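You operate a simulated robot arm through the tools that you are given. There is no shell and no other tool. Be economical: measure what you need, move in short steps, check, and stop when the job is done.

The job below is to be done with a simulated robot arm. You get a single attempt, and the scene is never put back.

## Task
The domed nut went on dry: redo it with thread lock.
Fine: nut off into the small blue tray, dab the thread with the blue brush, brush back in its pot, nut home again, rollers left alone.

Only the result counts: the job must be done as asked and must still hold three seconds after the hand-in. Knocking over, shifting, dropping, spilling or breaking anything else fails it.

## Robot
A 6-joint arm with a two-finger parallel gripper, fixed in place. Base frame: the origin is at the foot of the arm, x ahead of it, y to its left, z up; the work surface is at about z = 0. Lengths are in mm, angles in rad, forces in N, time in s.
With the tool pointing down near the work surface it reaches from about 120 to 500 mm from the base axis. Its first joint turns from -1.257 to 1.257 rad. Payload 0.65 kg.
The tool frame sits at the grasp point between the pads (the TCP): z along the fingers, y along the line on which they close. The tips reach 25 mm beyond it. The gripper opens to 76 mm. The fingers are 18 mm wide and 10 mm thick; the gripper's body (36 by 78 mm) begins 45 mm behind the TCP.
Orientation is that of the tool frame in the base frame, as a unit quaternion [w, x, y, z]. With the fingers straight down and closing along the base's y, the tool's x points along the base's -x, its y along +y and its z along -z.

## Interface
- The arm moves only by the tool move_arm. Its argument "plan" is a list of rows, each a list of 3 entries, a list of its own where there are three numbers: the shift along the tool's x, y, z in mm, then the turn, a rotation vector about the tool's x, y, z in rad, then the gripper command, from -1 (fully open) to 1 (shut), values between in proportion. In form: [[[tx, ty, tz], [wx, wy, wz], fingers], ...]. A call has 1 to 8 rows; each row shifts and turns the commanded pose from where the row before left it, along the tool's axes as they then stand. A row lasts 0.2 s, in which the tool goes at most 50 mm and 0.15 rad; a call with a longer step from one row to the next is refused whole, and so is a gripper value outside its range. A pose out of reach is approached as far as the arm can. The call stops where the force on the tool passes 40 N (or 10 N more than at its start, if that is more) or the arm is blocked; 0.2 s more then pass. The fingers move at their own pace (about 108 mm/s each) and stop on an object; they squeeze with about 33 N. The grip force told is the motor's: it shows also when the fingers shut on nothing. Time passes only in rows, and 0.2 s behind the last, so rows that do not move let the fingers close. The reply holds the time, the measured pose of the TCP, the force on the tool along the base axes, the opening and the grip force, in the units named above and with some noise.
- Cameras (640 x 400 px; columns grow to the right, rows downward): "scene" is fixed at [66.8, 288.6, 399.7]; the picture's right is [-0.60, -0.80, 0.00], its down [-0.48, 0.37, -0.80] and it looks along [0.63, -0.48, -0.61] (base axes); focal length 214 px, centre (320, 200). "wrist" rides on the gripper at [58, 11, -81] in the tool frame; the picture's right is [-0.18, 0.98, 0.00], its down [-0.75, -0.14, -0.64] and it looks along [-0.63, -0.12, 0.77] (tool axes); focal length 243 px, centre (320, 200). There is no depth. A picture from a camera that has moved, and an enlarged one, comes with that camera's place and axes in the base frame and with its lens.
- snapshot(camera): a new picture of that camera. The clock stands still meanwhile.
- enlarge(camera, box): a new picture of the part [left, top, right, bottom] of that camera's present view, enlarged. The clock stands still meanwhile.
- job_done(): hands the job in; it is judged then, once.

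Work in short steps. Places have to be worked out from the pictures, the camera data and where the tool is seen: move nearer, look again, correct. Check each grasp and each placing, and mend what went wrong. You have 120 turns and 76 pictures in all, those below and enlarged ones among them. Open the gripper and draw the arm clear of the work before you hand the job in, unless the task says otherwise; then end with one line.

The tools are called after "Call:" by a JSON object that holds its "api" and its "payload". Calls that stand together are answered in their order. move_arm: Moves the arm, as the interface text tells. Its arguments: {"type":"object","properties":{"plan":{"type":"array"}},"required":["plan"]} The other tools are called the same way: snapshot (camera) takes a picture; enlarge (camera, box) takes an enlarged picture of a part of a camera's view; job_done () hands the job in.

At the start:

```text
time_s: 0.0
ee_pos: [317.2, 25.6, 318.0]
ee_rot: [0.0, 0.0, 1.0, -0.001]
force: [0.0, -0.9, -0.8]
grip_width: 76.0
grasp_force: 0.1
```

scene: 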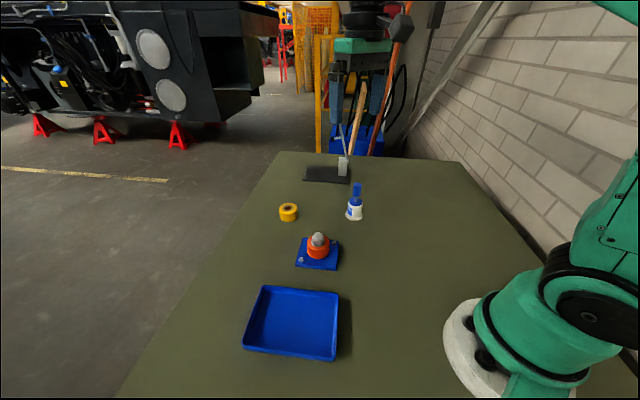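
wrist: 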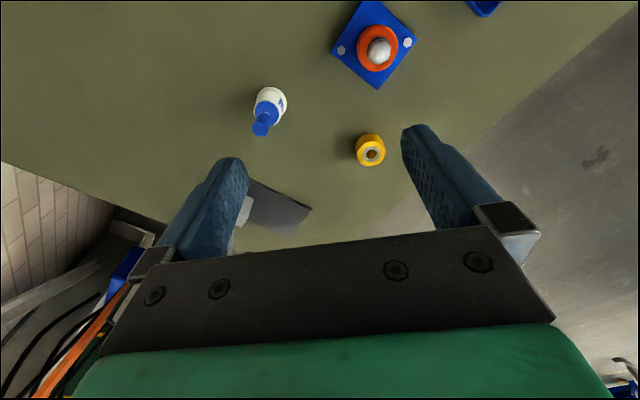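

I'll look at the work items closely in both cameras first.

Call:
{"api": "enlarge", "payload": {"camera": "scene", "box": [260, 140, 400, 280]}}

Call:
{"api": "enlarge", "payload": {"camera": "wrist", "box": [220, 0, 460, 240]}}

```text
2.86 times, centred on (330, 210) of scene
camera zoom: at [66.8, 288.6, 399.7], right [-0.6, -0.8, 0.0], down [-0.48, 0.37, -0.8], along [0.63, -0.48, -0.61], focal length 613 px, centre (291, 171)
```

zoom: 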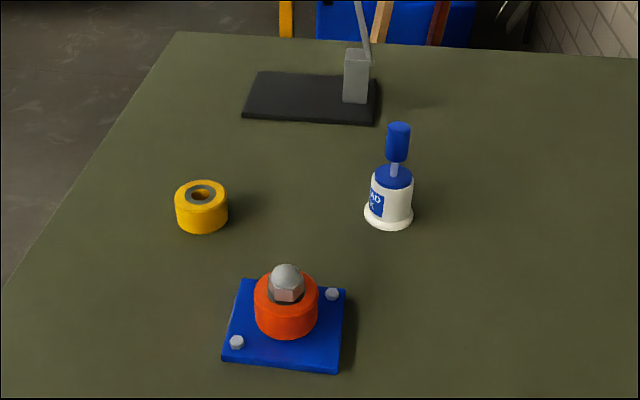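

```text
1.67 times, centred on (340, 120) of wrist
camera zoom: at [259.7, 38.2, 397.9], right [0.18, 0.98, 0.0], down [0.75, -0.14, 0.64], along [0.63, -0.12, -0.77], focal length 404 px, centre (287, 333)
```

zoom: 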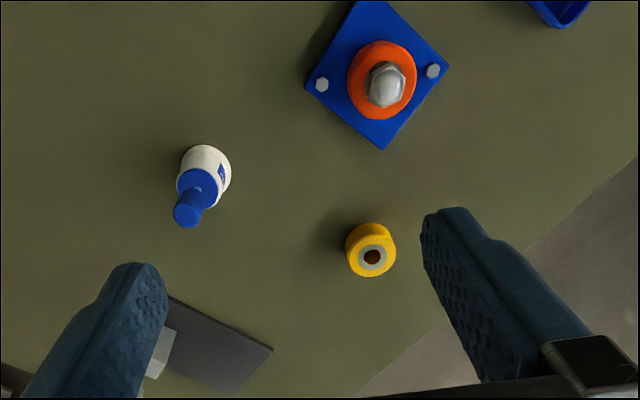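

The nut top triangulates to about (322, 98, 54) and the brush handle top to about (370, -60, 100). I'm moving above the nut for a closer look.

Call:
{"api": "move_arm", "payload": {"plan": [[[-1, 18, 42], [0, 0, 0], -1], [[-1, 18, 42], [0, 0, 0], -1], [[-1, 18, 42], [0, 0, 0], -1], [[-2, 18, 42], [0, 0, 0], -1]]}}

Call:
{"api": "snapshot", "payload": {"camera": "wrist"}}

Call:
{"api": "snapshot", "payload": {"camera": "scene"}}

```text
time_s: 1.0
ee_pos: [324.4, 98.2, 149.0]
ee_rot: [0.0, 0.0, 1.0, -0.001]
force: [0.2, 0.5, -0.1]
grip_width: 76.2
grasp_force: 0.1
```

```text
71 pictures are left
camera wrist: at [266.0, 110.1, 228.7], right [0.18, 0.98, 0.0], down [0.75, -0.14, 0.64], along [0.63, -0.12, -0.77], focal length 243 px, centre (320, 200)
```

wrist: 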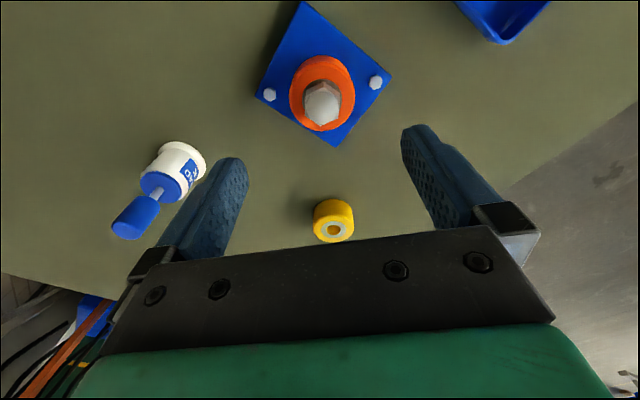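

```text
70 pictures are left
```

scene: 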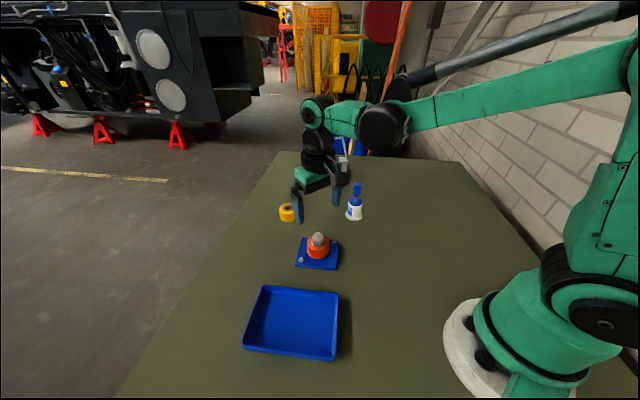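

The nut is in view with the hex facets showing; I'm enlarging it to read its orientation and size.

Call:
{"api": "enlarge", "payload": {"camera": "wrist", "box": [240, 0, 400, 160]}}

Call:
{"api": "enlarge", "payload": {"camera": "scene", "box": [285, 220, 350, 280]}}

```text
2.50 times, centred on (320, 80) of wrist
camera zoom: at [266.0, 110.1, 228.7], right [0.18, 0.98, 0.0], down [0.75, -0.14, 0.64], along [0.63, -0.12, -0.77], focal length 606 px, centre (320, 500)
```

zoom: 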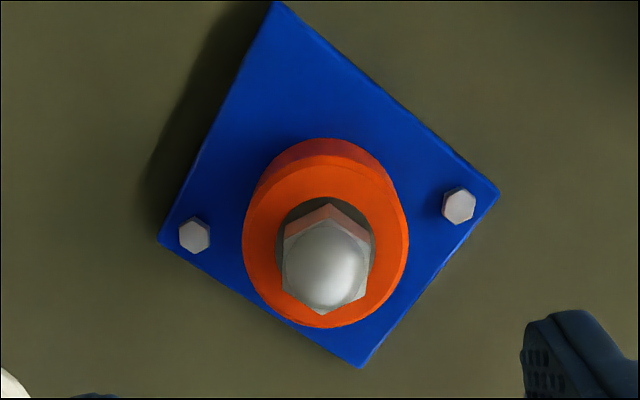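

```text
6.67 times, centred on (318, 250) of scene
camera zoom: at [66.8, 288.6, 399.7], right [-0.6, -0.8, 0.0], down [-0.48, 0.37, -0.8], along [0.63, -0.48, -0.61], focal length 1430 px, centre (337, -133)
```

zoom: 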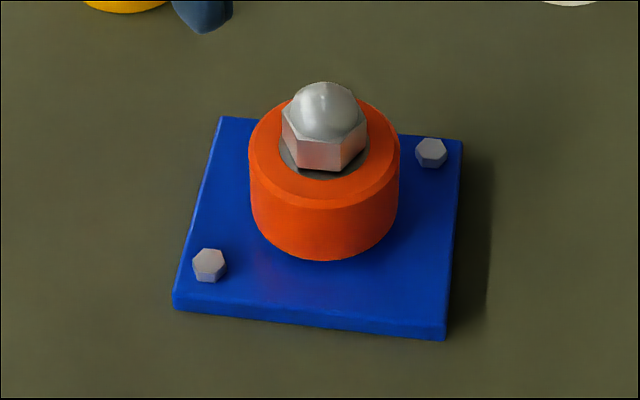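

Nut centre is about (327, 99), with flats about 25 mm apart and their normal about 11° off base y. I'm aligning the yaw and descending to check above the nut.

Call:
{"api": "move_arm", "payload": {"plan": [[[-3, 0.5, 0], [0, 0, 0.094], -1], [[0, 0, 25], [0, 0, 0.094], -1], [[0, 0, 25], [0, 0, 0], -1], [[0, 0, 0], [0, 0, 0], -1]]}}

Call:
{"api": "snapshot", "payload": {"camera": "wrist"}}

Call:
{"api": "enlarge", "payload": {"camera": "scene", "box": [280, 200, 360, 280]}}

```text
time_s: 2.0
ee_pos: [328.3, 99.1, 99.1]
ee_rot: [0.0, 0.093, 0.996, -0.001]
force: [-0.1, -0.2, 0.1]
grip_width: 76.0
grasp_force: 0.0
```

```text
67 pictures are left
camera wrist: at [271.9, 122.2, 178.8], right [0.37, 0.93, 0.0], down [0.71, -0.28, 0.64], along [0.6, -0.23, -0.77], focal length 243 px, centre (320, 200)
```

wrist: 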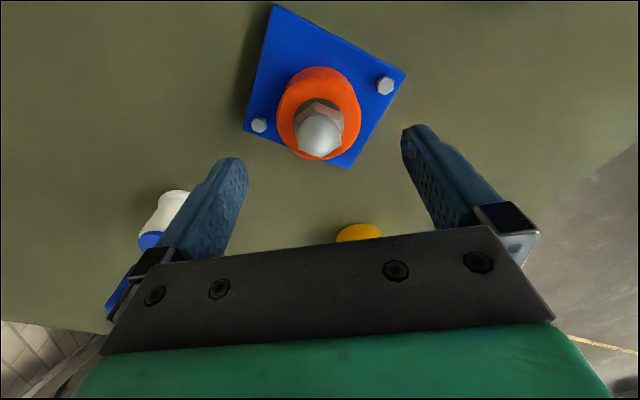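

```text
5.00 times, centred on (320, 240) of scene
camera zoom: at [66.8, 288.6, 399.7], right [-0.6, -0.8, 0.0], down [-0.48, 0.37, -0.8], along [0.63, -0.48, -0.61], focal length 1072 px, centre (320, 0)
```

zoom: 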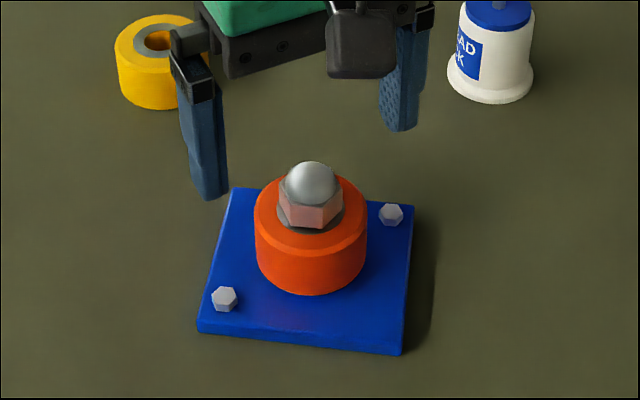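

The alignment looks close; I'm enlarging the nut to confirm the yaw and centre.

Call:
{"api": "enlarge", "payload": {"camera": "wrist", "box": [270, 70, 370, 170]}}

```text
4.00 times, centred on (320, 120) of wrist
camera zoom: at [271.9, 122.2, 178.8], right [0.37, 0.93, 0.0], down [0.71, -0.28, 0.64], along [0.6, -0.23, -0.77], focal length 970 px, centre (320, 520)
```

zoom: 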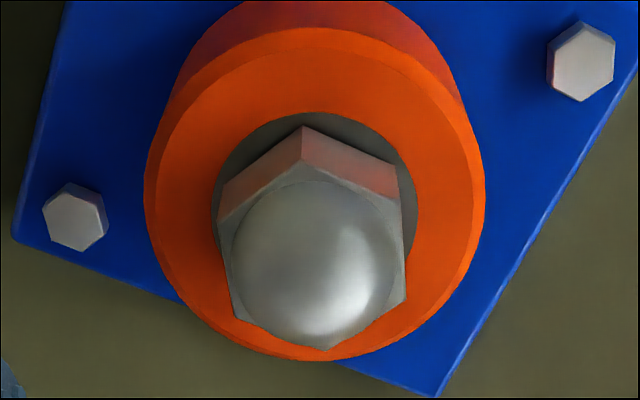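

The yaw needs about 0.06 rad more, and the nut base looks to be at z≈33. I'm descending to TCP z≈61 with tips about 36, then inspecting before closing.

Call:
{"api": "move_arm", "payload": {"plan": [[[0, 0.6, 13], [0, 0, 0.06], -1], [[0, 0, 13], [0, 0, 0], -1], [[0, 0, 12], [0, 0, 0], -1], [[0, 0, 0], [0, 0, 0], -1]]}}

Call:
{"api": "enlarge", "payload": {"camera": "scene", "box": [280, 200, 360, 280]}}

Call:
{"api": "snapshot", "payload": {"camera": "wrist"}}

```text
time_s: 3.0
ee_pos: [325.9, 99.6, 61.6]
ee_rot: [0.0, 0.124, 0.992, 0.0]
force: [0.2, 0.6, 0.0]
grip_width: 75.8
grasp_force: 0.0
```

```text
5.00 times, centred on (320, 240) of scene
camera zoom: at [66.8, 288.6, 399.7], right [-0.6, -0.8, 0.0], down [-0.48, 0.37, -0.8], along [0.63, -0.48, -0.61], focal length 1072 px, centre (320, 0)
```

zoom: 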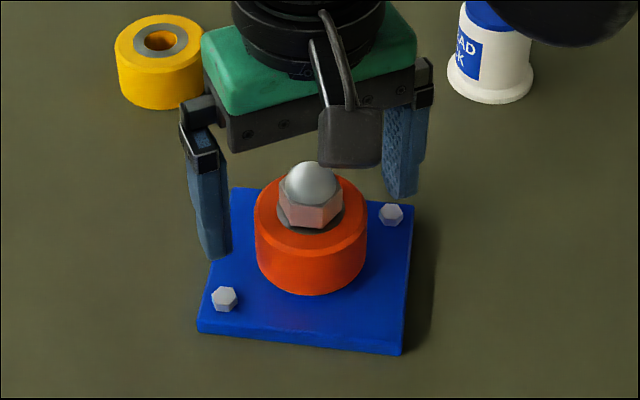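

```text
63 pictures are left
camera wrist: at [271.5, 125.4, 141.1], right [0.42, 0.91, 0.0], down [0.69, -0.32, 0.64], along [0.58, -0.27, -0.77], focal length 243 px, centre (320, 200)
```

wrist: 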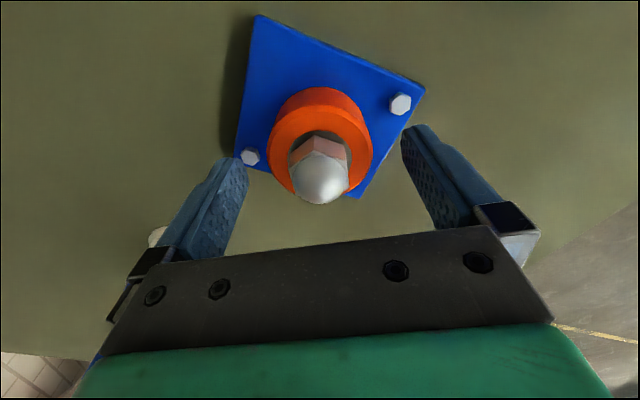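

The nut sits centred between the fingers. One enlarged view will confirm the final yaw and x offset.

Call:
{"api": "enlarge", "payload": {"camera": "wrist", "box": [240, 90, 400, 220]}}

```text
3.08 times, centred on (320, 155) of wrist
camera zoom: at [271.5, 125.4, 141.1], right [0.42, 0.91, 0.0], down [0.69, -0.32, 0.64], along [0.58, -0.27, -0.77], focal length 746 px, centre (320, 338)
```

zoom: 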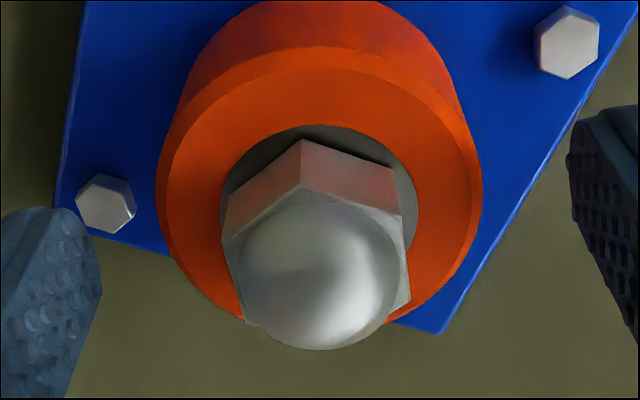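

I estimate a small residual (a few mm along x, 0.025 rad yaw). I'm correcting by half and closing partway (about 36 mm) to see the pads against the nut.

Call:
{"api": "move_arm", "payload": {"plan": [[[-2.5, -0.4, 0], [0, 0, 0.025], -1], [[0, 0, 0], [0, 0, 0], 0.05], [[0, 0, 0], [0, 0, 0], 0.05]]}}

Call:
{"api": "enlarge", "payload": {"camera": "wrist", "box": [240, 90, 400, 220]}}

Call:
{"api": "enlarge", "payload": {"camera": "scene", "box": [280, 200, 360, 280]}}

```text
time_s: 3.8
ee_pos: [328.3, 97.2, 61.1]
ee_rot: [0.001, 0.136, 0.991, 0.0]
force: [-0.1, 0.2, 0.8]
grip_width: 49.7
grasp_force: 32.6
```

```text
3.08 times, centred on (320, 155) of wrist
camera zoom: at [274.7, 125.7, 141.5], right [0.44, 0.9, 0.0], down [0.69, -0.34, 0.64], along [0.58, -0.28, -0.77], focal length 746 px, centre (320, 338)
```

zoom: 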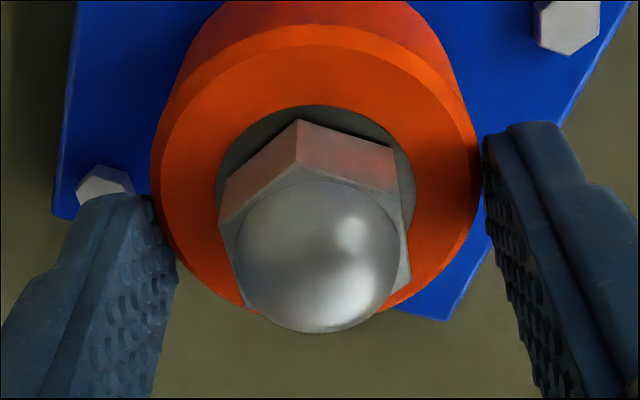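

```text
5.00 times, centred on (320, 240) of scene
camera zoom: at [66.8, 288.6, 399.7], right [-0.6, -0.8, 0.0], down [-0.48, 0.37, -0.8], along [0.63, -0.48, -0.61], focal length 1072 px, centre (320, 0)
```

zoom: 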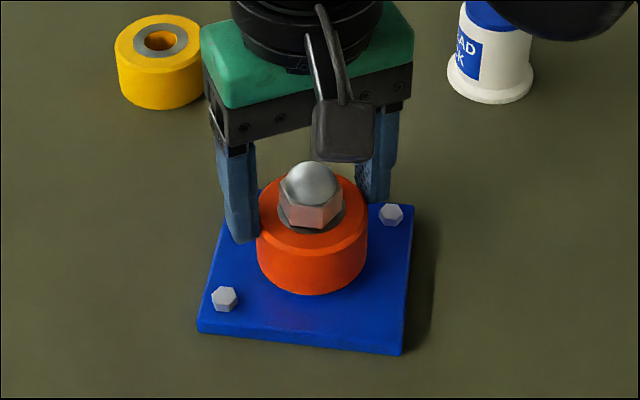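

The fingers stopped at 49.7 mm on the roller, so the roller top is higher than I judged (about 43) and the hex top is about 56. I'm reopening, undoing the shift, raising to tips ≈47 and closing on the nut.

Call:
{"api": "move_arm", "payload": {"plan": [[[0, 0, 0], [0, 0, 0], -1], [[0, 0, 0], [0, 0, 0], -1], [[2.5, 0.4, -11], [0, 0, 0], -1], [[0, 0, 0], [0, 0, 0], 0.1], [[0, 0, 0], [0, 0, 0], 0.1]]}}

Call:
{"api": "enlarge", "payload": {"camera": "wrist", "box": [240, 90, 400, 220]}}

Call:
{"api": "enlarge", "payload": {"camera": "scene", "box": [280, 200, 360, 280]}}

```text
time_s: 5.0
ee_pos: [325.7, 98.9, 72.4]
ee_rot: [0.0, 0.136, 0.991, -0.001]
force: [-0.2, 0.1, -0.3]
grip_width: 34.1
grasp_force: 0.2
```

```text
3.08 times, centred on (320, 155) of wrist
camera zoom: at [272.0, 126.7, 153.0], right [0.44, 0.9, 0.0], down [0.69, -0.34, 0.64], along [0.58, -0.28, -0.77], focal length 746 px, centre (320, 338)
```

zoom: 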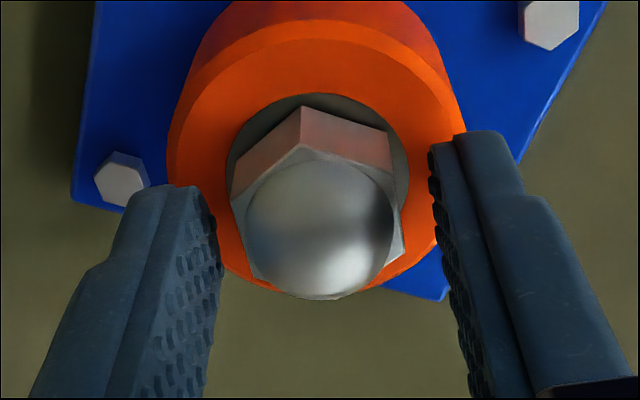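

```text
5.00 times, centred on (320, 240) of scene
camera zoom: at [66.8, 288.6, 399.7], right [-0.6, -0.8, 0.0], down [-0.48, 0.37, -0.8], along [0.63, -0.48, -0.61], focal length 1072 px, centre (320, 0)
```

zoom: 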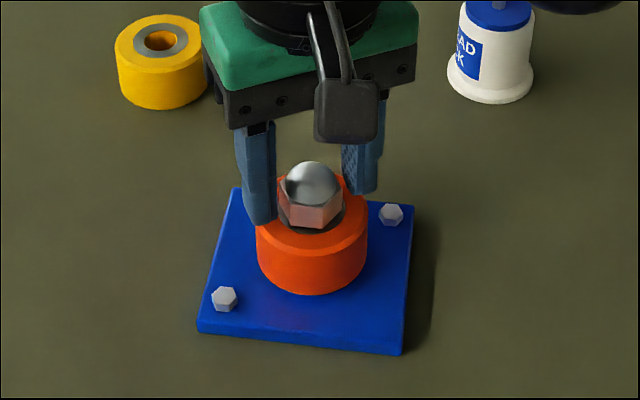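

The pads straddle the nut above the roller. Closing fully on the nut.

Call:
{"api": "move_arm", "payload": {"plan": [[[0, 0, 0], [0, 0, 0], 1], [[0, 0, 0], [0, 0, 0], 1]]}}

Call:
{"api": "enlarge", "payload": {"camera": "scene", "box": [280, 200, 360, 280]}}

```text
time_s: 5.6
ee_pos: [326.4, 99.0, 73.4]
ee_rot: [0.0, 0.137, 0.991, 0.0]
force: [0.3, 1.4, 1.5]
grip_width: 23.3
grasp_force: 33.4
```

```text
5.00 times, centred on (320, 240) of scene
camera zoom: at [66.8, 288.6, 399.7], right [-0.6, -0.8, 0.0], down [-0.48, 0.37, -0.8], along [0.63, -0.48, -0.61], focal length 1072 px, centre (320, 0)
```

zoom: 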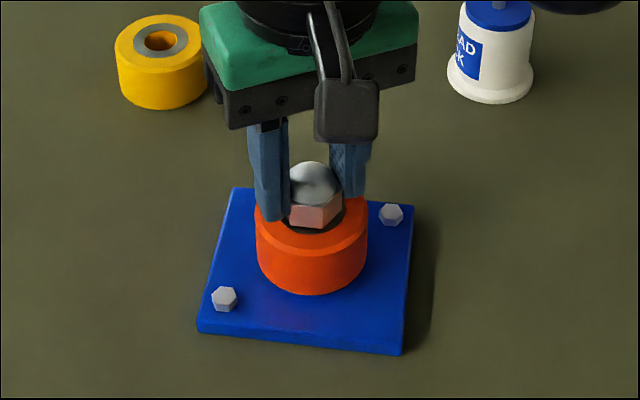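

The nut is gripped at 23–24 mm across flats. A gentle 1.5 mm lift will show whether it is threaded.

Call:
{"api": "move_arm", "payload": {"plan": [[[0, 0, -1.5], [0, 0, 0], 1], [[0, 0, 0], [0, 0, 0], 1]]}}

```text
time_s: 6.2
ee_pos: [326.3, 98.6, 75.2]
ee_rot: [0.0, 0.137, 0.991, 0.001]
force: [-7.6, 3.5, -13.5]
grip_width: 23.0
grasp_force: 32.8
```

A downward force of 13.5 N shows the nut holds on its thread. I'm returning the lift and turning counter-clockwise (tool −z) while watching the force.

Call:
{"api": "move_arm", "payload": {"plan": [[[0, 0, 1.5], [0, 0, 0], 1], [[0, 0, 0], [0, 0, -0.12], 1], [[0, 0, 0], [0, 0, -0.12], 1], [[0, 0, 0], [0, 0, -0.12], 1], [[0, 0, 0], [0, 0, -0.12], 1], [[0, 0, 0], [0, 0, -0.12], 1]]}}

Call:
{"api": "enlarge", "payload": {"camera": "scene", "box": [280, 200, 360, 280]}}

```text
time_s: 7.7
ee_pos: [325.6, 99.2, 74.0]
ee_rot: [-0.001, -0.162, 0.987, 0.0]
force: [-1.4, 1.3, 5.8]
grip_width: 23.0
grasp_force: 33.0
stopped in row 6: the force on the tool passed its limit (the readings are from after the stop); the commanded pose is now the measured one
```

```text
5.00 times, centred on (320, 240) of scene
camera zoom: at [66.8, 288.6, 399.7], right [-0.6, -0.8, 0.0], down [-0.48, 0.37, -0.8], along [0.63, -0.48, -0.61], focal length 1072 px, centre (320, 0)
```

zoom: 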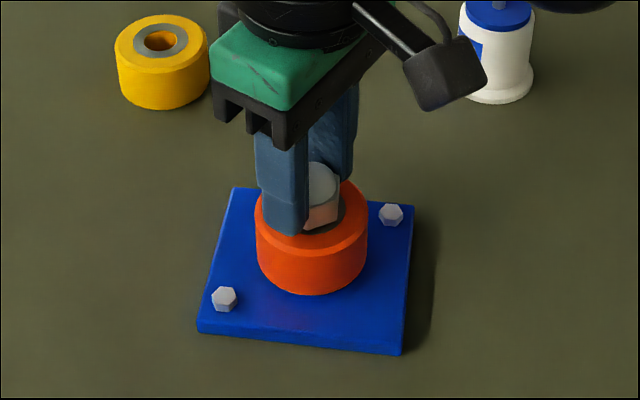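

It turned 0.6 rad and the nut pushed up as it climbed. I'm continuing with a small lift per row to follow the thread.

Call:
{"api": "move_arm", "payload": {"plan": [[[0, 0, -0.12], [0, 0, -0.12], 1], [[0, 0, -0.12], [0, 0, -0.12], 1], [[0, 0, -0.12], [0, 0, -0.12], 1], [[0, 0, -0.12], [0, 0, -0.12], 1]]}}

```text
time_s: 8.7
ee_pos: [325.7, 98.9, 73.0]
ee_rot: [-0.001, -0.394, 0.919, 0.001]
force: [7.2, 9.0, 0.5]
grip_width: 23.2
grasp_force: 32.8
```

The vertical force is balanced (0.5 N), so this lift ratio fits. I'm continuing.

Call:
{"api": "move_arm", "payload": {"plan": [[[0, 0, -0.12], [0, 0, -0.12], 1], [[0, 0, -0.12], [0, 0, -0.12], 1], [[0, 0, -0.12], [0, 0, -0.12], 1], [[0, 0, -0.12], [0, 0, -0.12], 1], [[0, 0, -0.12], [0, 0, -0.12], 1], [[0, 0, -0.12], [0, 0, -0.12], 1]]}}

Call:
{"api": "enlarge", "payload": {"camera": "scene", "box": [280, 200, 360, 280]}}

```text
time_s: 10.1
ee_pos: [324.7, 99.8, 73.5]
ee_rot: [-0.001, -0.693, 0.721, 0.003]
force: [-23.4, 12.3, 0.8]
grip_width: 23.0
grasp_force: 33.4
```

```text
5.00 times, centred on (320, 240) of scene
camera zoom: at [66.8, 288.7, 399.7], right [-0.6, -0.8, 0.0], down [-0.48, 0.37, -0.8], along [0.63, -0.48, -0.61], focal length 1072 px, centre (320, 0)
```

zoom: 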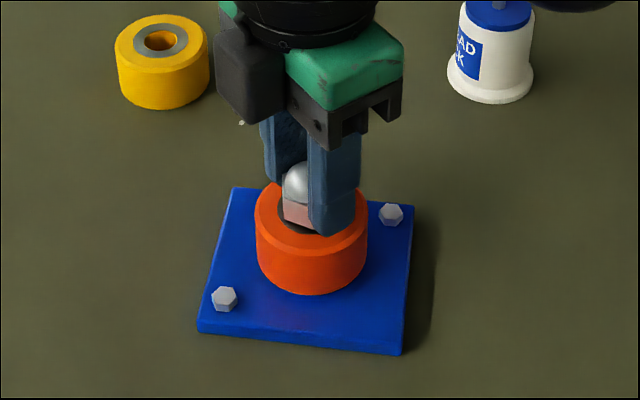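

Yaw is −1.53 with the nut following; a 23 N side load shows slight off-axis grip. I'll relieve it and keep turning.

Call:
{"api": "move_arm", "payload": {"plan": [[[-0.2, 0.4, 0], [0, 0, 0], 1], [[0, 0, -0.12], [0, 0, -0.12], 1], [[0, 0, -0.12], [0, 0, -0.12], 1], [[0, 0, -0.12], [0, 0, -0.12], 1], [[0, 0, -0.12], [0, 0, -0.12], 1]]}}

```text
time_s: 11.3
ee_pos: [325.1, 98.8, 73.8]
ee_rot: [0.002, 0.844, -0.537, -0.003]
force: [-30.7, 13.8, 0.5]
grip_width: 23.0
grasp_force: 32.9
```

Side load grew to 31 N, which fits a nut centre offset of a couple of mm along tool x. I'll release and look to recentre before regripping.

Call:
{"api": "move_arm", "payload": {"plan": [[[0, 0, 0], [0, 0, 0], 0.1], [[0, 0, 0], [0, 0, 0], 0.1]]}}

Call:
{"api": "enlarge", "payload": {"camera": "wrist", "box": [240, 90, 400, 220]}}

Call:
{"api": "enlarge", "payload": {"camera": "scene", "box": [280, 200, 360, 280]}}

```text
time_s: 11.9
ee_pos: [326.8, 99.2, 73.9]
ee_rot: [0.0, 0.844, -0.537, -0.002]
force: [0.1, 0.3, -0.3]
grip_width: 34.1
grasp_force: 0.3
```

```text
3.08 times, centred on (320, 155) of wrist
camera zoom: at [340.7, 43.2, 153.9], right [-0.97, -0.25, 0.0], down [-0.19, 0.74, 0.64], along [-0.16, 0.62, -0.77], focal length 746 px, centre (320, 338)
```

zoom: 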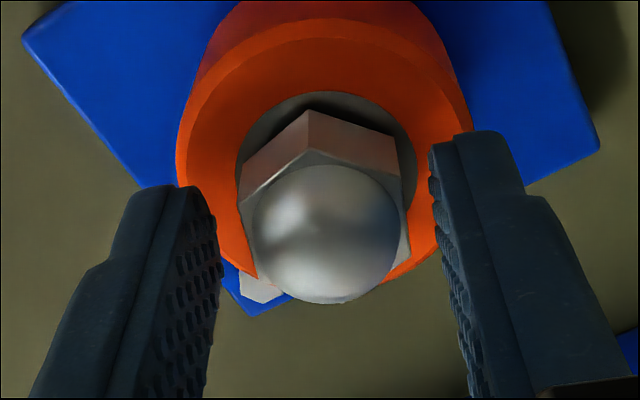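

```text
5.00 times, centred on (320, 240) of scene
camera zoom: at [66.8, 288.6, 399.7], right [-0.6, -0.8, 0.0], down [-0.48, 0.37, -0.8], along [0.63, -0.48, -0.61], focal length 1072 px, centre (320, 0)
```

zoom: 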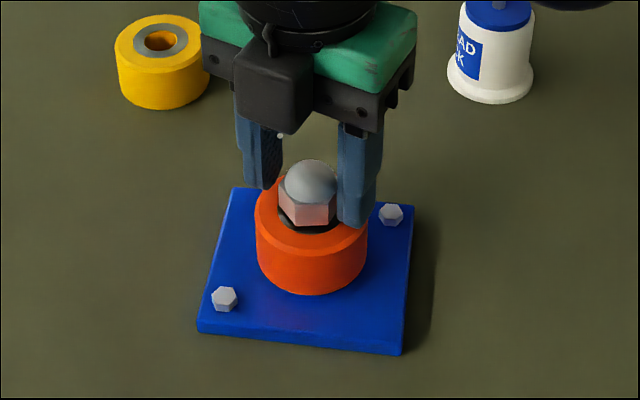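

The nut rose about 1.6 mm over 2.28 rad (≈4.5 mm/turn), with the stud and plate unmoved. I'm recentring slightly and rewinding with the fingers open for a long second stroke.

Call:
{"api": "move_arm", "payload": {"plan": [[[-0.6, 0.9, 0], [0, 0, 0.0], 0.1], [[0, 0, 0], [0, 0, 0.15], 0.1], [[0, 0, 0], [0, 0, 0.15], 0.1], [[0, 0, 0], [0, 0, 0.15], 0.1], [[0, 0, 0], [0, 0, 0.15], 0.1], [[0, 0, 0], [0, 0, 0.15], 0.1], [[0, 0, 0], [0, 0, 0.15], 0.1], [[0, 0, 0], [0, 0, 0.15], 0.1]]}}

Call:
{"api": "move_arm", "payload": {"plan": [[[0, 0, 0], [0, 0, 0.15], 0.1], [[0, 0, 0], [0, 0, 0.15], 0.1], [[0, 0, 0], [0, 0, 0.15], 0.1], [[0, 0, 0], [0, 0, 0.15], 0.1], [[0, 0, 0], [0, 0, 0.15], 0.1], [[0, 0, 0], [0, 0, 0.15], 0.1], [[0, 0, 0], [0, 0, 0.15], 0.1], [[0, 0, 0], [0, 0, 0.15], 0.1]]}}

Call:
{"api": "move_arm", "payload": {"plan": [[[0, 0, 0], [0, 0, 0.15], 0.1], [[0, 0, 0], [0, 0, 0.15], 0.1], [[0, 0, 0], [0, 0, 0.15], 0.1], [[0, 0, 0], [0, 0, 0.15], 0.1], [[0, 0, 0], [0, 0, 0.15], 0.1], [[0, 0, 0], [0, 0, 0.15], 0.1], [[0, 0, 0], [0, 0, 0.15], 0.1], [[0, 0, 0], [0, 0, 0.15], 0.1]]}}

```text
time_s: 13.7
ee_pos: [323.8, 100.2, 74.6]
ee_rot: [-0.001, -0.46, 0.888, 0.002]
force: [0.3, 0.0, 0.3]
grip_width: 34.3
grasp_force: 0.1
```

```text
time_s: 15.5
ee_pos: [325.2, 98.9, 74.6]
ee_rot: [-0.001, 0.122, 0.993, 0.0]
force: [-0.4, -0.3, 0.3]
grip_width: 34.2
grasp_force: 0.1
```

```text
time_s: 17.3
ee_pos: [325.9, 99.3, 74.3]
ee_rot: [-0.002, 0.661, 0.751, -0.001]
force: [-0.6, 0.5, 1.5]
grip_width: 34.0
grasp_force: 0.0
```

Yaw is 1.44 with free rotation so far. I'm adding the last 0.74 rad, then looking at alignment.

Call:
{"api": "move_arm", "payload": {"plan": [[[0, 0, 0], [0, 0, 0.148], 0.1], [[0, 0, 0], [0, 0, 0.148], 0.1], [[0, 0, 0], [0, 0, 0.148], 0.1], [[0, 0, 0], [0, 0, 0.148], 0.1], [[0, 0, 0], [0, 0, 0.147], 0.1]]}}

Call:
{"api": "enlarge", "payload": {"camera": "wrist", "box": [240, 90, 400, 220]}}

```text
time_s: 18.5
ee_pos: [326.0, 99.9, 72.8]
ee_rot: [-0.001, 0.887, 0.461, 0.0]
force: [1.4, 0.8, -0.1]
grip_width: 34.1
grasp_force: 0.0
```

```text
3.08 times, centred on (320, 155) of wrist
camera zoom: at [367.4, 142.5, 153.9], right [0.7, -0.72, 0.0], down [-0.55, -0.54, 0.64], along [-0.46, -0.45, -0.77], focal length 746 px, centre (320, 338)
```

zoom: 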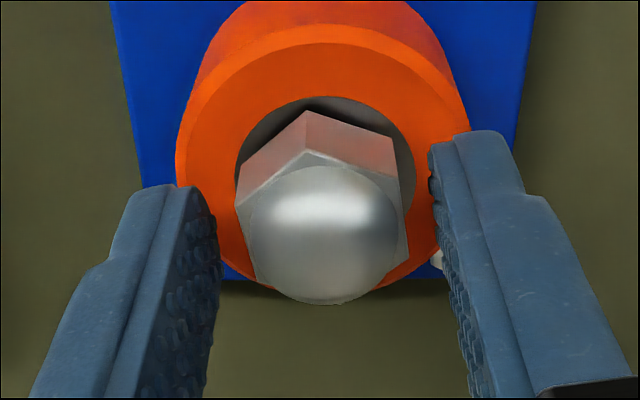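

The alignment is intact and the nut is centred. I'm closing and turning with a lift of about 0.72 mm per rad.

Call:
{"api": "move_arm", "payload": {"plan": [[[0, 0, 0], [0, 0, 0], 1], [[0, 0, 0], [0, 0, 0], 1], [[0, 0, -0.1], [0, 0, -0.14], 1], [[0, 0, -0.1], [0, 0, -0.14], 1], [[0, 0, -0.1], [0, 0, -0.14], 1], [[0, 0, -0.1], [0, 0, -0.14], 1], [[0, 0, -0.1], [0, 0, -0.14], 1], [[0, 0, -0.1], [0, 0, -0.14], 1]]}}

Call:
{"api": "move_arm", "payload": {"plan": [[[0, 0, -0.1], [0, 0, -0.14], 1], [[0, 0, -0.1], [0, 0, -0.14], 1], [[0, 0, -0.1], [0, 0, -0.14], 1], [[0, 0, -0.1], [0, 0, -0.14], 1], [[0, 0, -0.1], [0, 0, -0.14], 1], [[0, 0, -0.1], [0, 0, -0.14], 1], [[0, 0, -0.1], [0, 0, -0.14], 1], [[0, 0, -0.1], [0, 0, -0.14], 1]]}}

```text
time_s: 20.3
ee_pos: [325.1, 99.8, 75.4]
ee_rot: [-0.001, 0.62, 0.785, 0.0]
force: [14.8, -8.3, -0.7]
grip_width: 23.1
grasp_force: 32.3
```

```text
time_s: 22.1
ee_pos: [324.7, 100.5, 76.0]
ee_rot: [-0.002, 0.11, 0.994, 0.0]
force: [13.9, -10.2, -0.1]
grip_width: 22.9
grasp_force: 33.4
```

Side loads stay moderate and vertical force is near zero. I'm continuing the stroke.

Call:
{"api": "move_arm", "payload": {"plan": [[[0, 0, -0.1], [0, 0, -0.14], 1], [[0, 0, -0.1], [0, 0, -0.14], 1], [[0, 0, -0.1], [0, 0, -0.14], 1], [[0, 0, -0.1], [0, 0, -0.14], 1], [[0, 0, -0.1], [0, 0, -0.14], 1], [[0, 0, -0.1], [0, 0, -0.14], 1], [[0, 0, -0.1], [0, 0, -0.14], 1], [[0, 0, -0.1], [0, 0, -0.14], 1]]}}

Call:
{"api": "move_arm", "payload": {"plan": [[[0, 0, -0.1], [0, 0, -0.14], 1], [[0, 0, -0.1], [0, 0, -0.14], 1], [[0, 0, -0.1], [0, 0, -0.14], 1], [[0, 0, -0.1], [0, 0, -0.14], 1], [[0, 0, -0.1], [0, 0, -0.14], 1], [[0, 0, -0.1], [0, 0, -0.14], 1], [[0, 0, -0.1], [0, 0, -0.14], 1], [[0, 0, -0.1], [0, 0, -0.14], 1]]}}

Call:
{"api": "enlarge", "payload": {"camera": "scene", "box": [280, 200, 360, 280]}}

```text
time_s: 23.9
ee_pos: [325.7, 100.6, 77.5]
ee_rot: [-0.001, -0.436, 0.9, 0.002]
force: [-1.3, -2.3, -0.2]
grip_width: 23.2
grasp_force: 32.7
```

```text
time_s: 25.7
ee_pos: [325.6, 99.9, 78.6]
ee_rot: [0.0, 0.847, -0.532, -0.001]
force: [0.7, 0.2, 0.6]
grip_width: 23.0
grasp_force: 33.1
```

```text
5.00 times, centred on (320, 240) of scene
camera zoom: at [66.8, 288.6, 399.7], right [-0.6, -0.8, 0.0], down [-0.48, 0.37, -0.8], along [0.63, -0.48, -0.61], focal length 1072 px, centre (320, 0)
```

zoom: 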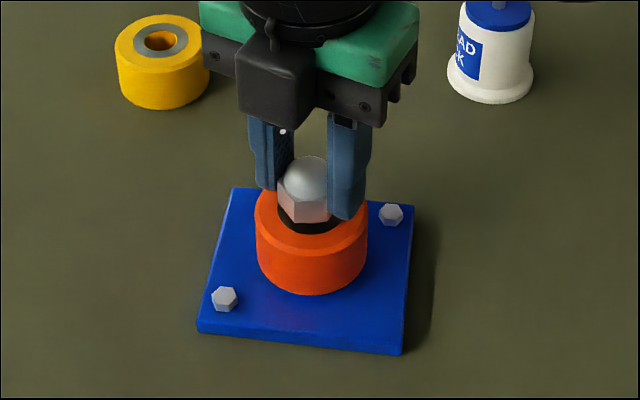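

Side forces dropped to zero at the end of the stroke, so the nut may be free. Testing with a 3 mm lift.

Call:
{"api": "move_arm", "payload": {"plan": [[[0, 0, -1.5], [0, 0, 0], 1], [[0, 0, -1.5], [0, 0, 0], 1], [[0, 0, 0], [0, 0, 0], 1]]}}

```text
time_s: 26.5
ee_pos: [324.6, 100.3, 80.7]
ee_rot: [0.001, 0.846, -0.532, -0.001]
force: [-0.2, 0.7, -0.6]
grip_width: 22.9
grasp_force: 33.4
```

The nut is free: no load during the lift. I'm raising it well clear while rotating back, then looking.

Call:
{"api": "move_arm", "payload": {"plan": [[[0, 0, -20], [0, 0, 0], 1], [[0, 0, -25], [0, 0, 0], 1], [[0, 0, -25], [0, 0, 0.14], 1], [[0, 0, 0], [0, 0, 0.14], 1], [[0, 0, 0], [0, 0, 0.14], 1], [[0, 0, 0], [0, 0, 0.14], 1], [[0, 0, 0], [0, 0, 0.14], 1], [[0, 0, 0], [0, 0, 0.14], 1]]}}

Call:
{"api": "move_arm", "payload": {"plan": [[[0, 0, 0], [0, 0, 0.14], 1], [[0, 0, 0], [0, 0, 0.14], 1], [[0, 0, 0], [0, 0, 0.14], 1], [[0, 0, 0], [0, 0, 0.14], 1], [[0, 0, 0], [0, 0, 0.14], 1], [[0, 0, 0], [0, 0, 0.14], 1], [[0, 0, 0], [0, 0, 0.14], 1], [[0, 0, 0], [0, 0, 0.14], 1]]}}

Call:
{"api": "snapshot", "payload": {"camera": "wrist"}}

Call:
{"api": "enlarge", "payload": {"camera": "scene", "box": [220, 160, 380, 380]}}

```text
time_s: 28.3
ee_pos: [325.8, 100.0, 149.9]
ee_rot: [-0.001, -0.555, 0.832, 0.0]
force: [0.0, 0.7, 0.6]
grip_width: 0.0
grasp_force: 23.5
```

```text
time_s: 30.1
ee_pos: [326.5, 99.8, 150.8]
ee_rot: [-0.002, -0.029, 1.0, 0.001]
force: [-0.7, 0.0, -0.9]
grip_width: 0.1
grasp_force: 23.3
```

```text
50 pictures are left
camera wrist: at [266.2, 109.2, 230.6], right [0.13, 0.99, 0.0], down [0.76, -0.1, 0.64], along [0.64, -0.08, -0.77], focal length 243 px, centre (320, 200)
```

wrist: 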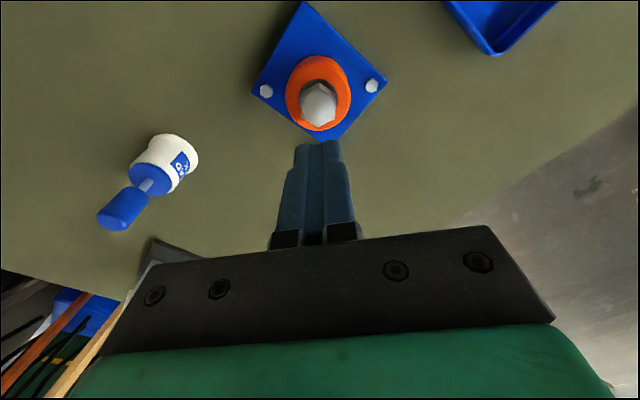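

```text
1.82 times, centred on (300, 270) of scene
camera zoom: at [66.8, 288.6, 399.7], right [-0.6, -0.8, 0.0], down [-0.48, 0.37, -0.8], along [0.63, -0.48, -0.61], focal length 390 px, centre (356, 73)
```

zoom: 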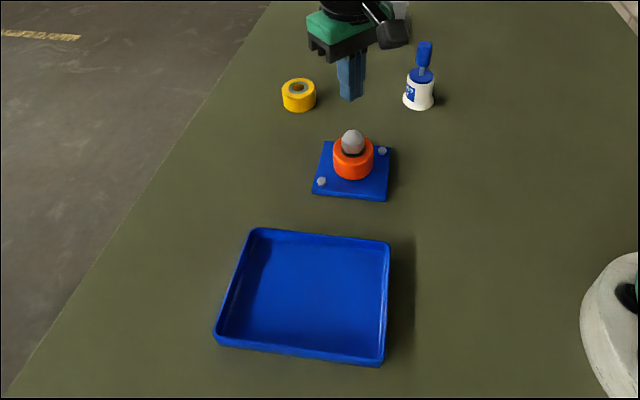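

The nut was not held: the fingers slid up off it and it is still on the stud. I'm looking closely at its actual height.

Call:
{"api": "enlarge", "payload": {"camera": "scene", "box": [285, 220, 350, 280]}}

Call:
{"api": "enlarge", "payload": {"camera": "wrist", "box": [240, 0, 400, 160]}}

```text
6.67 times, centred on (318, 250) of scene
camera zoom: at [66.8, 288.6, 399.7], right [-0.6, -0.8, 0.0], down [-0.48, 0.37, -0.8], along [0.63, -0.48, -0.61], focal length 1430 px, centre (337, -133)
```

zoom: 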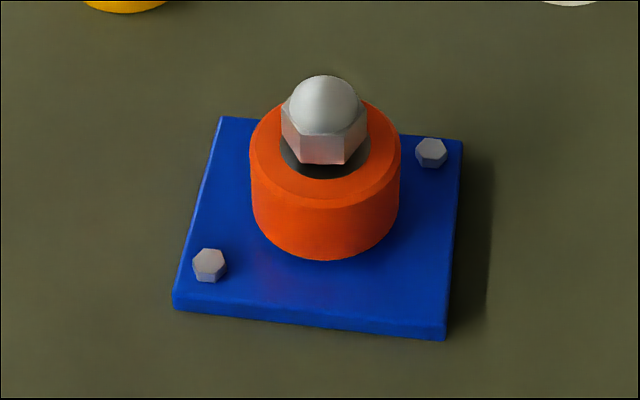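

```text
2.50 times, centred on (320, 80) of wrist
camera zoom: at [266.2, 109.2, 230.6], right [0.13, 0.99, 0.0], down [0.76, -0.1, 0.64], along [0.64, -0.08, -0.77], focal length 606 px, centre (320, 500)
```

zoom: 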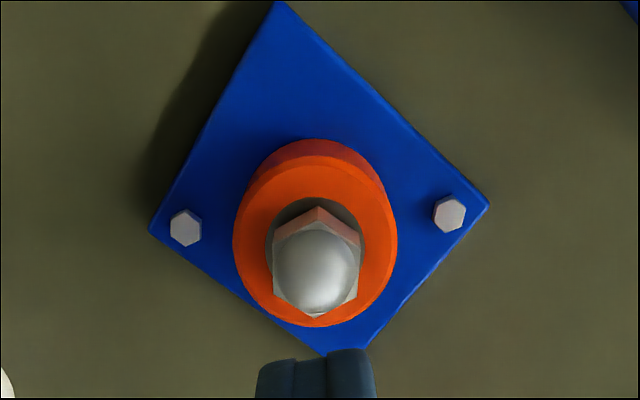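

The nut is still on the thread, about 2.8 mm risen, so the lead is nearer 2.7 mm/turn and my lift outran it. I'll regrip lower: rotate back to 2.18 rad, then descend with open fingers.

Call:
{"api": "move_arm", "payload": {"plan": [[[0, 0, 0], [0, 0, 0.14], 0.1], [[0, 0, 0], [0, 0, 0.14], 0.1], [[0, 0, 0], [0, 0, 0.14], 0.1], [[0, 0, 0], [0, 0, 0.14], 0.1], [[0, 0, 0], [0, 0, 0.14], 0.1], [[0, 0, 0], [0, 0, 0.14], 0.1], [[0, 0, 0], [0, 0, 0.14], 0.1], [[0, 0, 0], [0, 0, 0.14], 0.1]]}}

Call:
{"api": "move_arm", "payload": {"plan": [[[0, 0, 0], [0, 0, 0.14], 0.1], [[0, 0, 0], [0, 0, 0.14], 0.1], [[0, 0, 0], [0, 0, 0.14], 0.1], [[0, 0, 0], [0, 0, 0.14], 0.1], [[0, 0, 0], [0, 0, 0.14], 0.1], [[0, 0, 0], [0, 0, 0.14], 0.1], [[0, 0, 20], [0, 0, 0.14], 0.1], [[0, 0, 20], [0, 0, 0.14], 0.1]]}}

Call:
{"api": "enlarge", "payload": {"camera": "wrist", "box": [240, 60, 400, 190]}}

```text
time_s: 31.9
ee_pos: [324.9, 99.2, 150.3]
ee_rot: [-0.001, 0.506, 0.862, 0.0]
force: [-0.2, 0.5, -0.1]
grip_width: 34.5
grasp_force: 0.1
```

```text
time_s: 33.7
ee_pos: [327.0, 100.0, 110.1]
ee_rot: [-0.001, 0.888, 0.461, -0.001]
force: [0.5, 0.4, -0.1]
grip_width: 34.0
grasp_force: 0.0
```

```text
3.08 times, centred on (320, 125) of wrist
camera zoom: at [368.2, 142.4, 190.1], right [0.7, -0.72, 0.0], down [-0.55, -0.54, 0.64], along [-0.46, -0.45, -0.77], focal length 746 px, centre (320, 431)
```

zoom: 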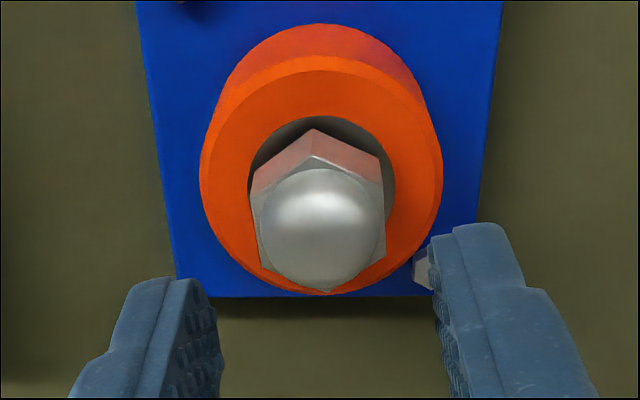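

Yaw matches within ~0.05 rad. I'm descending to just above the roller, then feeling for its top in small steps.

Call:
{"api": "move_arm", "payload": {"plan": [[[0, 0, 20], [0, 0, 0.04], 0.1], [[0, 0, 15], [0, 0, 0], 0.1], [[0, 0, 2], [0, 0, 0], 0.1], [[0, 0, 0], [0, 0, 0], 0.1]]}}

Call:
{"api": "move_arm", "payload": {"plan": [[[0, 0, 1], [0, 0, 0], 0.1], [[0, 0, 0], [0, 0, 0], 0.1]]}}

Call:
{"api": "move_arm", "payload": {"plan": [[[0, 0, 1], [0, 0, 0], 0.1], [[0, 0, 0], [0, 0, 0], 0.1]]}}

```text
time_s: 34.7
ee_pos: [325.4, 98.9, 72.5]
ee_rot: [-0.002, 0.896, 0.445, -0.002]
force: [0.8, -0.1, -0.4]
grip_width: 34.0
grasp_force: 0.0
```

```text
time_s: 35.3
ee_pos: [326.1, 98.8, 72.5]
ee_rot: [-0.002, 0.896, 0.445, 0.0]
force: [0.4, 0.1, 0.2]
grip_width: 34.2
grasp_force: 0.1
```

```text
time_s: 35.9
ee_pos: [323.5, 99.0, 71.9]
ee_rot: [-0.002, 0.896, 0.445, -0.001]
force: [0.5, 0.1, 0.1]
grip_width: 33.8
grasp_force: 0.2
```

No contact yet at about 71 mm. Continuing in 1 mm steps.

Call:
{"api": "move_arm", "payload": {"plan": [[[0, 0, 1], [0, 0, 0], 0.1], [[0, 0, 0], [0, 0, 0], 0.1]]}}

Call:
{"api": "move_arm", "payload": {"plan": [[[0, 0, 1], [0, 0, 0], 0.1], [[0, 0, 0], [0, 0, 0], 0.1]]}}

Call:
{"api": "enlarge", "payload": {"camera": "scene", "box": [285, 220, 350, 280]}}

Call:
{"api": "enlarge", "payload": {"camera": "wrist", "box": [240, 90, 400, 220]}}

```text
time_s: 36.5
ee_pos: [325.0, 99.6, 71.3]
ee_rot: [-0.001, 0.896, 0.444, 0.0]
force: [0.0, 0.3, 0.5]
grip_width: 34.4
grasp_force: 0.0
```

```text
time_s: 37.1
ee_pos: [324.7, 99.9, 69.8]
ee_rot: [-0.001, 0.896, 0.445, 0.0]
force: [-0.6, 0.9, 0.1]
grip_width: 34.1
grasp_force: 0.1
```

```text
6.67 times, centred on (318, 250) of scene
camera zoom: at [66.8, 288.6, 399.7], right [-0.6, -0.8, 0.0], down [-0.48, 0.37, -0.8], along [0.63, -0.48, -0.61], focal length 1430 px, centre (337, -133)
```

zoom: 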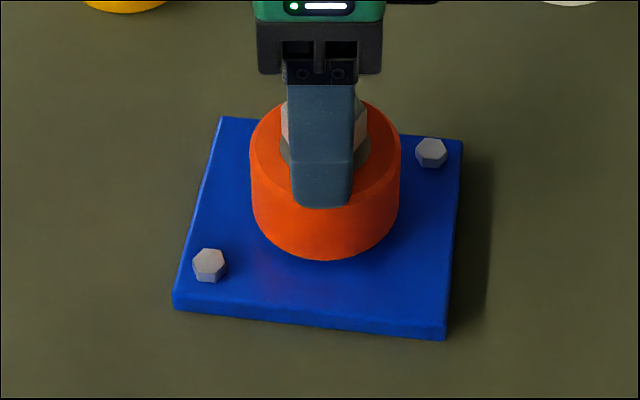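

```text
3.08 times, centred on (320, 155) of wrist
camera zoom: at [368.9, 141.0, 149.6], right [0.67, -0.74, 0.0], down [-0.57, -0.52, 0.64], along [-0.48, -0.43, -0.77], focal length 746 px, centre (320, 338)
```

zoom: 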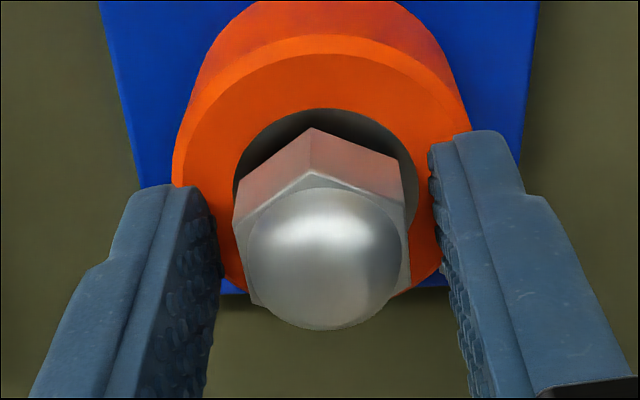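

Still clear at TCP ≈69.5. I'm feeling further down in 1 mm steps.

Call:
{"api": "move_arm", "payload": {"plan": [[[0, 0, 1], [0, 0, 0], 0.1], [[0, 0, 0], [0, 0, 0], 0.1]]}}

Call:
{"api": "move_arm", "payload": {"plan": [[[0, 0, 1], [0, 0, 0], 0.1], [[0, 0, 0], [0, 0, 0], 0.1]]}}

Call:
{"api": "move_arm", "payload": {"plan": [[[0, 0, 1], [0, 0, 0], 0.1], [[0, 0, 0], [0, 0, 0], 0.1]]}}

```text
time_s: 37.7
ee_pos: [325.5, 99.7, 68.6]
ee_rot: [0.0, 0.896, 0.444, -0.001]
force: [-0.2, -0.3, -0.2]
grip_width: 34.2
grasp_force: 0.0
```

```text
time_s: 38.1
ee_pos: [324.6, 99.9, 69.8]
ee_rot: [0.0, 0.895, 0.445, -0.001]
force: [-1.5, 0.1, 13.1]
grip_width: 34.4
grasp_force: 0.3
stopped in row 2: the force on the tool passed its limit (the readings are from after the stop); the commanded pose is now the measured one
```

```text
time_s: 38.5
ee_pos: [324.9, 99.1, 69.7]
ee_rot: [-0.001, 0.896, 0.445, -0.001]
force: [-1.4, -0.6, 14.5]
grip_width: 34.1
grasp_force: 0.4
stopped in row 1: the force on the tool passed its limit (the readings are from after the stop); the commanded pose is now the measured one
```

Contact: the roller top is at tip height ≈44. I'm backing up about 1 mm and closing on the nut low on the hex.

Call:
{"api": "move_arm", "payload": {"plan": [[[0, 0, -1.2], [0, 0, 0], 0.1], [[0, 0, 0], [0, 0, 0], 0.1]]}}

Call:
{"api": "move_arm", "payload": {"plan": [[[0, 0, 0], [0, 0, 0], 1], [[0, 0, 0], [0, 0, 0], 1]]}}

Call:
{"api": "enlarge", "payload": {"camera": "wrist", "box": [240, 90, 400, 220]}}

```text
time_s: 39.1
ee_pos: [325.4, 99.6, 69.5]
ee_rot: [-0.001, 0.896, 0.445, -0.002]
force: [1.0, -0.3, -0.1]
grip_width: 34.2
grasp_force: 0.1
```

```text
time_s: 39.7
ee_pos: [325.7, 99.7, 69.5]
ee_rot: [0.0, 0.896, 0.445, -0.002]
force: [10.4, -3.7, 0.6]
grip_width: 23.1
grasp_force: 32.5
```

```text
3.08 times, centred on (320, 155) of wrist
camera zoom: at [369.4, 140.9, 149.7], right [0.67, -0.74, 0.0], down [-0.57, -0.51, 0.64], along [-0.48, -0.43, -0.76], focal length 746 px, centre (320, 338)
```

zoom: 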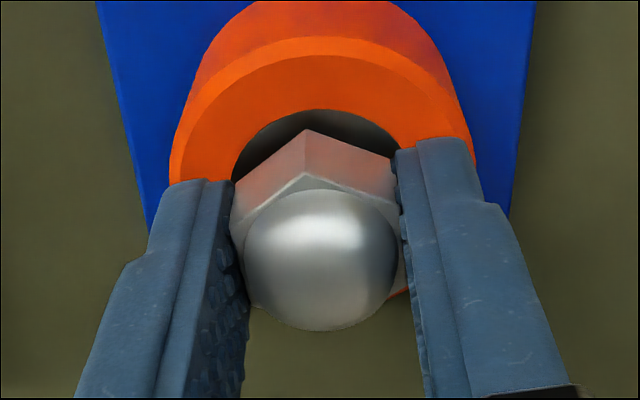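

Firm grip, deep on the hex. Turning again with 0.06 mm lift per 0.14 rad.

Call:
{"api": "move_arm", "payload": {"plan": [[[0, 0, -0.06], [0, 0, -0.14], 1], [[0, 0, -0.06], [0, 0, -0.14], 1], [[0, 0, -0.06], [0, 0, -0.14], 1], [[0, 0, -0.06], [0, 0, -0.14], 1], [[0, 0, -0.06], [0, 0, -0.14], 1], [[0, 0, -0.06], [0, 0, -0.14], 1], [[0, 0, -0.06], [0, 0, -0.14], 1], [[0, 0, -0.06], [0, 0, -0.14], 1]]}}

Call:
{"api": "move_arm", "payload": {"plan": [[[0, 0, -0.06], [0, 0, -0.14], 1], [[0, 0, -0.06], [0, 0, -0.14], 1], [[0, 0, -0.06], [0, 0, -0.14], 1], [[0, 0, -0.06], [0, 0, -0.14], 1], [[0, 0, -0.06], [0, 0, -0.14], 1], [[0, 0, -0.06], [0, 0, -0.14], 1], [[0, 0, -0.06], [0, 0, -0.14], 1], [[0, 0, -0.06], [0, 0, -0.14], 1]]}}

Call:
{"api": "move_arm", "payload": {"plan": [[[0, 0, -0.06], [0, 0, -0.14], 1], [[0, 0, -0.06], [0, 0, -0.14], 1], [[0, 0, -0.06], [0, 0, -0.14], 1], [[0, 0, -0.06], [0, 0, -0.14], 1], [[0, 0, -0.06], [0, 0, -0.14], 1], [[0, 0, -0.06], [0, 0, -0.14], 1], [[0, 0, -0.06], [0, 0, -0.14], 1], [[0, 0, -0.06], [0, 0, -0.14], 1]]}}

```text
time_s: 41.5
ee_pos: [325.1, 100.0, 70.5]
ee_rot: [-0.003, 0.523, 0.853, -0.002]
force: [-15.1, 0.0, 0.4]
grip_width: 23.4
grasp_force: 32.8
```

```text
time_s: 43.3
ee_pos: [325.4, 99.2, 72.2]
ee_rot: [-0.002, -0.009, 1.0, 0.0]
force: [-1.9, -6.0, -0.5]
grip_width: 24.3
grasp_force: 32.8
```

```text
time_s: 45.1
ee_pos: [325.7, 98.9, 72.5]
ee_rot: [-0.002, -0.54, 0.842, 0.001]
force: [10.7, -11.6, -3.1]
grip_width: 25.2
grasp_force: 33.7
```

The grip width grew to 25.2 mm, so the nut is twisting in the pads, possibly harder to turn. I'm looking.

Call:
{"api": "enlarge", "payload": {"camera": "wrist", "box": [240, 90, 400, 220]}}

Call:
{"api": "enlarge", "payload": {"camera": "scene", "box": [285, 220, 350, 280]}}

```text
3.08 times, centred on (320, 155) of wrist
camera zoom: at [291.1, 52.8, 152.2], right [-0.82, 0.58, 0.0], down [0.44, 0.62, 0.64], along [0.37, 0.53, -0.77], focal length 746 px, centre (320, 338)
```

zoom: 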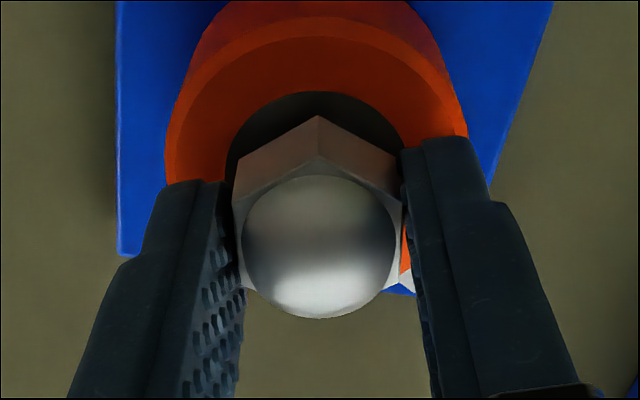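

```text
6.67 times, centred on (318, 250) of scene
camera zoom: at [66.8, 288.7, 399.7], right [-0.6, -0.8, 0.0], down [-0.48, 0.37, -0.8], along [0.63, -0.48, -0.61], focal length 1430 px, centre (337, -133)
```

zoom: 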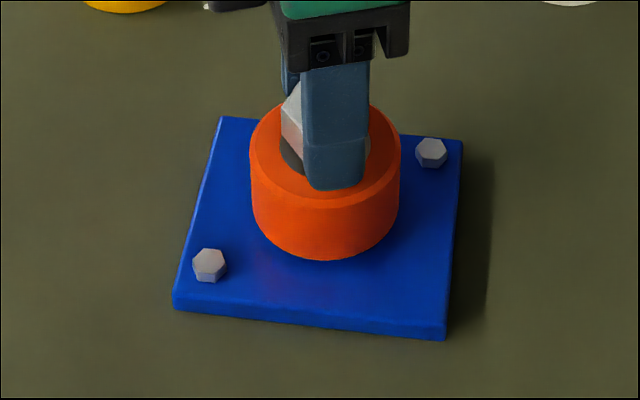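

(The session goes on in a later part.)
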